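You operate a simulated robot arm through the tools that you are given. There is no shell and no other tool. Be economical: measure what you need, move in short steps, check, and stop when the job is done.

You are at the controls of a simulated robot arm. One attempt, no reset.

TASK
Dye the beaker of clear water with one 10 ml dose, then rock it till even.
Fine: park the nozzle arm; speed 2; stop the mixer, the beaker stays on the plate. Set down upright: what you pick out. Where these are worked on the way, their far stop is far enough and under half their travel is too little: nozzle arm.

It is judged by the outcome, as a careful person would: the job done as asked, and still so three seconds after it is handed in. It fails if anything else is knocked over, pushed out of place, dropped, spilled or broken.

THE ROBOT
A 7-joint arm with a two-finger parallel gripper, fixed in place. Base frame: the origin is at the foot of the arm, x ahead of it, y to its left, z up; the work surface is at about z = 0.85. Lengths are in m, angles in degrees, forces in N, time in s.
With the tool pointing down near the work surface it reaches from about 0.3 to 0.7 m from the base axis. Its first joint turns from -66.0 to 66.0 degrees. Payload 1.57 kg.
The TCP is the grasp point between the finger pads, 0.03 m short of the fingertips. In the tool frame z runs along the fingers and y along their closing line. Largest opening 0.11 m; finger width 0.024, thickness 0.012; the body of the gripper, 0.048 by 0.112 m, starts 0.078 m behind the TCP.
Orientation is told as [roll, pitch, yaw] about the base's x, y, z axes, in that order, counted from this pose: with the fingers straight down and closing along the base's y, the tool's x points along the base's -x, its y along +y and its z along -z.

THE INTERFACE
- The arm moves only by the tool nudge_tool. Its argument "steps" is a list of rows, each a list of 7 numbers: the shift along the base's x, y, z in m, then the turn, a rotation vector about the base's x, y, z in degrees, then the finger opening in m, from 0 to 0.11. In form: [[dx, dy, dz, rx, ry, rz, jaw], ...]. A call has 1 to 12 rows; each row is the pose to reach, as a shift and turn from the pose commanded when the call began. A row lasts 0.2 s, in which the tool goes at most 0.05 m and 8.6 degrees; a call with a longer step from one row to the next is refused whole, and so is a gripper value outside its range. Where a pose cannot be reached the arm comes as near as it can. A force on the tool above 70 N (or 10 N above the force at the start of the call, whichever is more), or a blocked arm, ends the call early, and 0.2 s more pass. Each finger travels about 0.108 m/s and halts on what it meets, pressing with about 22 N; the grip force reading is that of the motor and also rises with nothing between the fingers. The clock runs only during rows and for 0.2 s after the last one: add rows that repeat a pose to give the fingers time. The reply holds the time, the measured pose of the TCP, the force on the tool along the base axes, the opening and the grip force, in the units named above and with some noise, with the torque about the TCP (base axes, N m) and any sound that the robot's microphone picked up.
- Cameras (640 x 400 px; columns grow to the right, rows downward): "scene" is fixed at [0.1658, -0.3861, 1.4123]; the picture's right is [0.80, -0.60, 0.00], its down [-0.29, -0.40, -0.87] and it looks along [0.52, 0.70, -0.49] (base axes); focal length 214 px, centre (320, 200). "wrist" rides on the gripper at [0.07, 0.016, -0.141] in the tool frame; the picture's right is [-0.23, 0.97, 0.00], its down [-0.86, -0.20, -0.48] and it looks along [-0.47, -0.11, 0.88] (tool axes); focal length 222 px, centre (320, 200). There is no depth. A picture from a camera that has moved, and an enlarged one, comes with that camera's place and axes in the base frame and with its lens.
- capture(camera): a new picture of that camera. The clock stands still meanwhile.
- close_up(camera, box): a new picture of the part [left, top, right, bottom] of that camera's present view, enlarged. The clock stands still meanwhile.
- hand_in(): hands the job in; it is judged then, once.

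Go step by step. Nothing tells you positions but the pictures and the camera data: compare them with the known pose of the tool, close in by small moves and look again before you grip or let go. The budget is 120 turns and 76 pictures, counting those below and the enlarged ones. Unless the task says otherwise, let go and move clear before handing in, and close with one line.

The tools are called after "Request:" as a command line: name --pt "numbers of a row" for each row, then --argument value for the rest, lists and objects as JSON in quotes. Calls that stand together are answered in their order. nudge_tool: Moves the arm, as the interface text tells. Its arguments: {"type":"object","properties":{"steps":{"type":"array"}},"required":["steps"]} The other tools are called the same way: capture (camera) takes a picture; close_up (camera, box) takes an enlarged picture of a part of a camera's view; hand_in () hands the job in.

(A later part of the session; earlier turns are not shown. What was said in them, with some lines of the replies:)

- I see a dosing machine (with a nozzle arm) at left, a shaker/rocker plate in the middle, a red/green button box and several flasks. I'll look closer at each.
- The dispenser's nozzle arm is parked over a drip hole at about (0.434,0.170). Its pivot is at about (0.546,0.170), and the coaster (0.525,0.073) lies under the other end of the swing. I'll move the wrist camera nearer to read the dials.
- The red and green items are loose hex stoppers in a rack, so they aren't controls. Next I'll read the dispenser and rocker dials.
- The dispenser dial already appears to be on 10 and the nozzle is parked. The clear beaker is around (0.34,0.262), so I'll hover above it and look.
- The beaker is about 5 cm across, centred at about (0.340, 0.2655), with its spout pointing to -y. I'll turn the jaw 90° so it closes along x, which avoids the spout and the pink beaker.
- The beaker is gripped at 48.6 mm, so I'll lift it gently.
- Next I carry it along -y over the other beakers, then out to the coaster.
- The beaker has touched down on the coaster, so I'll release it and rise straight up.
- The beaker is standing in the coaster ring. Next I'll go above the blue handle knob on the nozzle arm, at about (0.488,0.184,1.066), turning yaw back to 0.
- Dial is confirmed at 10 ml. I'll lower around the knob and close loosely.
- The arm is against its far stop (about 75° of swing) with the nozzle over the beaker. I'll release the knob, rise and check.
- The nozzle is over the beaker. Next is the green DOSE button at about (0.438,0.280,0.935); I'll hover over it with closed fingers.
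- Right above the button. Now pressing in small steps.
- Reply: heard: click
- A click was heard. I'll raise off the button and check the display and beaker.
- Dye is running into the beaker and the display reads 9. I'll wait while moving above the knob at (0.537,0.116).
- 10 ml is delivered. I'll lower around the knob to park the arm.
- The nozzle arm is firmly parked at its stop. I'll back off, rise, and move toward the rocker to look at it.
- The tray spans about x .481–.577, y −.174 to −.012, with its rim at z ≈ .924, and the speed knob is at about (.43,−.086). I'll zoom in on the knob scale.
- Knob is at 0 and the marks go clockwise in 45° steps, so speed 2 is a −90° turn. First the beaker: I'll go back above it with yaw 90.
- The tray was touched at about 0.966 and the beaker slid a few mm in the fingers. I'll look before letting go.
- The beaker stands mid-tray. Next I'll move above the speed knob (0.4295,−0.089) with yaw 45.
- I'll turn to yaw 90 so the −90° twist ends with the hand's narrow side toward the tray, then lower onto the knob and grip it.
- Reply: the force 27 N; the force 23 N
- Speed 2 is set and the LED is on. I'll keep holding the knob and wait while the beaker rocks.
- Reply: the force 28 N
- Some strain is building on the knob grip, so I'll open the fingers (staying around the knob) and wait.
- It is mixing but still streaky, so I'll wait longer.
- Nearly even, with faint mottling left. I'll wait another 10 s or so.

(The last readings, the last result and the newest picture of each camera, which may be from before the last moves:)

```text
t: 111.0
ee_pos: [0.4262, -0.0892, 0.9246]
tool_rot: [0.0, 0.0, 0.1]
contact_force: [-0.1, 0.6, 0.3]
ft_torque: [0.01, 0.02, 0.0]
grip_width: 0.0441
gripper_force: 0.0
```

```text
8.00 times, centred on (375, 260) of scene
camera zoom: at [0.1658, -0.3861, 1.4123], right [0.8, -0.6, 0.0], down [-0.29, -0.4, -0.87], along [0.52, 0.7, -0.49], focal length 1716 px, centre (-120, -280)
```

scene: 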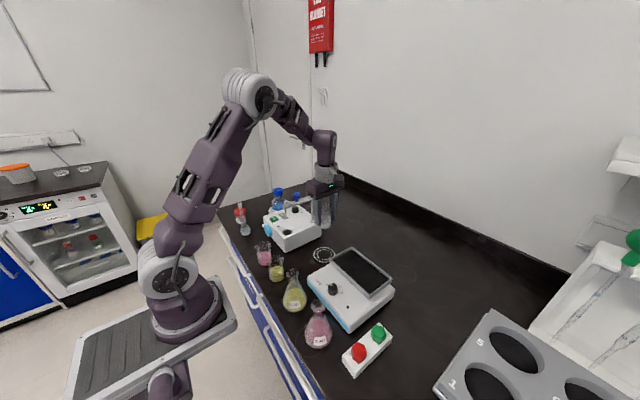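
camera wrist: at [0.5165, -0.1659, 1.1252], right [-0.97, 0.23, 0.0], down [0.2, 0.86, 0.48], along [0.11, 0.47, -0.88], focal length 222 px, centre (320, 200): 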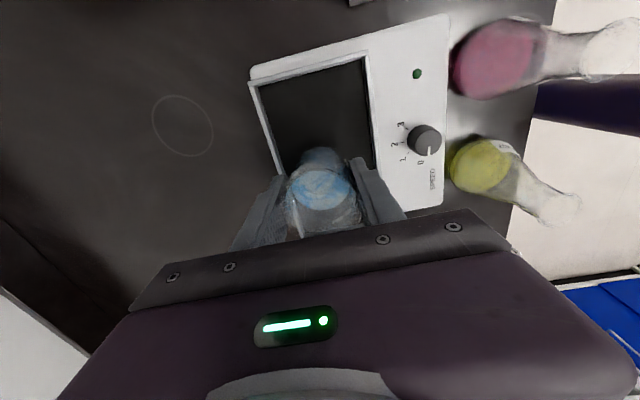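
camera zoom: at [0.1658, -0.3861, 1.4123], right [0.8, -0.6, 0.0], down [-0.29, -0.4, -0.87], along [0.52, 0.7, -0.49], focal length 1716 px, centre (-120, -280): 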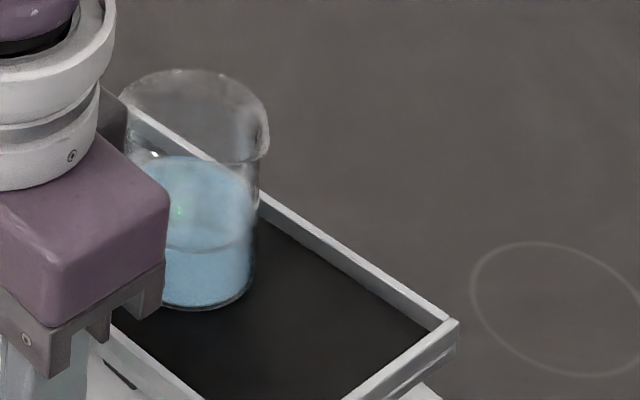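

Request:
nudge_tool --pt "0 0 0 0 0 0 0.044" --pt "0 0 0 0 0 0 0.044" --pt "0 0 0 0 0 0 0.044" --pt "0 0 0 0 0 0 0.044" --pt "0 0 0 0 0 0 0.044" --pt "0 0 0 0 0 0 0.044" --pt "0 0 0 0 0 0 0.044" --pt "0 0 0 0 0 0 0.044" --pt "0 0 0 0 0 0 0.044" --pt "0 0 0 0 0 0 0.044" --pt "0 0 0 0 0 0 0.044" --pt "0 0 0 0 0 0 0.044"

Request:
nudge_tool --pt "0 0 0 0 0 0 0.044" --pt "0 0 0 0 0 0 0.044" --pt "0 0 0 0 0 0 0.044" --pt "0 0 0 0 0 0 0.044" --pt "0 0 0 0 0 0 0.044" --pt "0 0 0 0 0 0 0.044" --pt "0 0 0 0 0 0 0.044" --pt "0 0 0 0 0 0 0.044" --pt "0 0 0 0 0 0 0.044" --pt "0 0 0 0 0 0 0.044" --pt "0 0 0 0 0 0 0.044" --pt "0 0 0 0 0 0 0.044"

Request:
nudge_tool --pt "0 0 0 0 0 0 0.044" --pt "0 0 0 0 0 0 0.044" --pt "0 0 0 0 0 0 0.044" --pt "0 0 0 0 0 0 0.044" --pt "0 0 0 0 0 0 0.044" --pt "0 0 0 0 0 0 0.044" --pt "0 0 0 0 0 0 0.044" --pt "0 0 0 0 0 0 0.044" --pt "0 0 0 0 0 0 0.044" --pt "0 0 0 0 0 0 0.044" --pt "0 0 0 0 0 0 0.044" --pt "0 0 0 0 0 0 0.044"

Request:
close_up --camera "scene" --box '[345, 235, 405, 285]'

```text
t: 113.6
ee_pos: [0.4268, -0.0896, 0.9245]
tool_rot: [0.0, 0.1, 0.2]
contact_force: [-0.1, -0.9, 0.3]
ft_torque: [0.01, -0.01, 0.01]
grip_width: 0.0438
gripper_force: 0.1
```

```text
t: 116.2
ee_pos: [0.426, -0.0906, 0.9252]
tool_rot: [0.0, 0.1, 0.0]
contact_force: [0.0, 0.3, -0.5]
ft_torque: [-0.01, 0.0, -0.01]
grip_width: 0.0439
gripper_force: 0.1
```

```text
t: 118.8
ee_pos: [0.4266, -0.0911, 0.9254]
tool_rot: [0.0, -0.1, 0.2]
contact_force: [-0.1, -0.5, 0.9]
ft_torque: [-0.01, -0.05, -0.02]
grip_width: 0.044
gripper_force: 0.0
```

```text
8.00 times, centred on (375, 260) of scene
camera zoom: at [0.1658, -0.3861, 1.4123], right [0.8, -0.6, 0.0], down [-0.29, -0.4, -0.87], along [0.52, 0.7, -0.49], focal length 1716 px, centre (-120, -280)
```

zoom: 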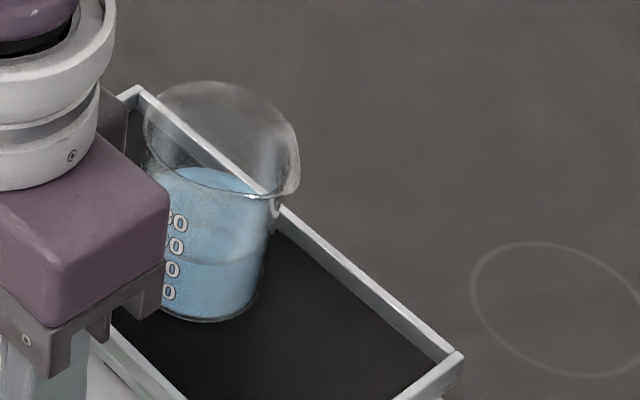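

The colour is even now. I'll grip the knob again to turn it back to 0.

Request:
nudge_tool --pt "0 0 0 0 0 0 0.036" --pt "0 0 0 0 0 0 0.028" --pt "0 0 0 0 0 0 0.02" --pt "0 0 0 0 0 0 0.02"

```text
t: 119.8
ee_pos: [0.4258, -0.0897, 0.9256]
tool_rot: [0.0, 0.1, 0.1]
contact_force: [-0.3, 2.7, 0.2]
ft_torque: [0.05, 0.01, 0.01]
grip_width: 0.0277
gripper_force: 38.4
```

Request:
nudge_tool --pt "0 0 0 0 0 8 0.02" --pt "0 0 0 0 0 16 0.02" --pt "0 0 0 0 0 24 0.02" --pt "0 0 0 0 0 32 0.02" --pt "0 0 0 0 0 40 0.02" --pt "0 0 0 0 0 48 0.02"

```text
t: 121.2
ee_pos: [0.4271, -0.0914, 0.9265]
tool_rot: [0.0, 0.0, 48.1]
contact_force: [0.4, -13.4, -29.5]
ft_torque: [-0.42, 0.08, -0.04]
grip_width: 0.0275
gripper_force: 37.9
```

Request:
nudge_tool --pt "0 -0.001 -0.0005 0 0 6 0.02" --pt "0 -0.001 -0.0005 0 0 14 0.02" --pt "0 -0.001 -0.0005 0 0 22 0.02" --pt "0 -0.001 -0.0005 0 0 30 0.02" --pt "0 -0.001 -0.0005 0 0 38 0.02" --pt "0 -0.001 -0.0005 0 0 43 0.02" --pt "0 -0.001 -0.0005 0 0 43 0.02"

Request:
close_up --camera "wrist" --box '[220, 40, 440, 240]'

```text
t: 122.8
ee_pos: [0.4278, -0.0911, 0.9268]
tool_rot: [-0.3, 0.0, 91.2]
contact_force: [13.8, -10.2, 25.4]
ft_torque: [-0.16, -0.45, -0.34]
grip_width: 0.0275
gripper_force: 38.3
```

```text
2.00 times, centred on (330, 140) of wrist
camera zoom: at [0.4121, -0.1617, 1.0659], right [-0.98, 0.21, -0.01], down [0.18, 0.86, 0.48], along [0.1, 0.47, -0.88], focal length 444 px, centre (300, 320)
```

zoom: 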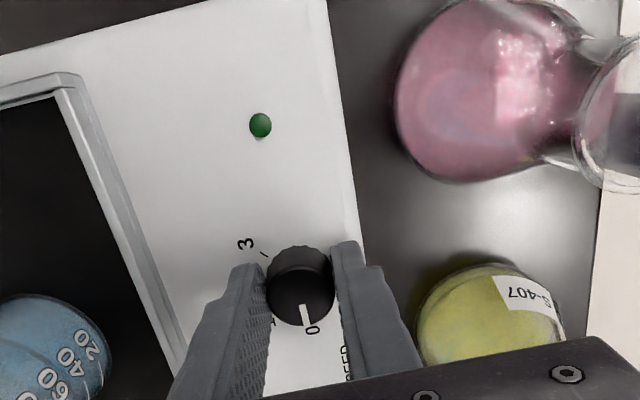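

The mixer is off: LED dark and knob at 0. I'll release, rise straight up and clear.

Request:
nudge_tool --pt "0 0 0 0 0 -1 0.026" --pt "0 0 0 0 0 -1 0.036" --pt "0 0 0 0 0 -1 0.044" --pt "0 0 0 0 0 -1 0.044" --pt "0 0 0.02 0 0 -1 0.044" --pt "0 0 0.06 0 0 -1 0.044" --pt "0 0 0.11 0 0 -1 0.044" --pt "0 0 0.16 0 0 -1 0.044" --pt "0 0 0.21 0 0 -1 0.044" --pt "-0.03 0 0.25 0 0 -1 0.044" --pt "-0.06 0 0.28 0 0 -1 0.044"

Request:
capture --camera "scene"

Request:
close_up --camera "scene" --box '[260, 180, 410, 320]'

```text
t: 125.2
ee_pos: [0.3637, -0.0918, 1.2034]
tool_rot: [0.0, 0.0, 90.0]
contact_force: [0.2, -0.2, 0.3]
ft_torque: [0.0, 0.0, 0.01]
grip_width: 0.044
gripper_force: 0.1
```

```text
4 pictures are left
```

scene: 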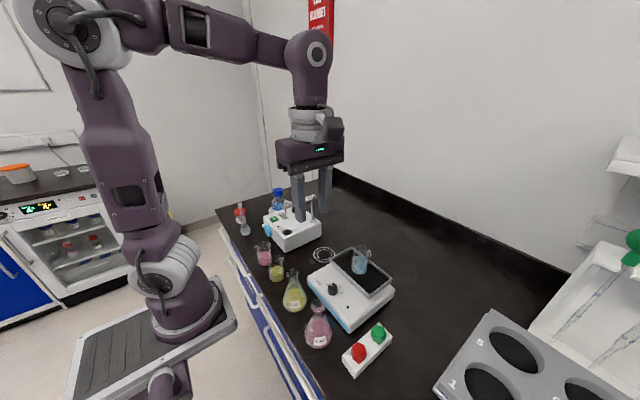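

```text
2.86 times, centred on (335, 250) of scene
camera zoom: at [0.1658, -0.3861, 1.4123], right [0.8, -0.6, 0.0], down [-0.29, -0.4, -0.87], along [0.52, 0.7, -0.49], focal length 613 px, centre (277, 57)
```

zoom: 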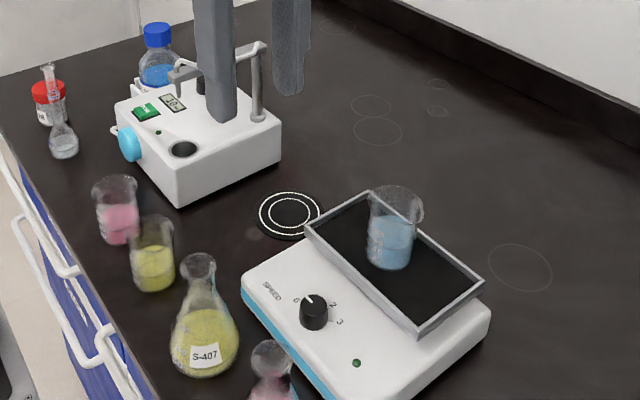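

The nozzle arm is parked, the knob reads 0 with its LED dark, and the evenly blue beaker stands upright on the plate. The gripper is clear and nothing else has moved, so I'm handing in.

Request:
hand_in

```text
The job is handed in.
```

The clear-water beaker got one 10 ml dose of dye and was rocked at speed 2 until the colour was even; it stands upright on the plate with the mixer stopped and the nozzle arm parked.
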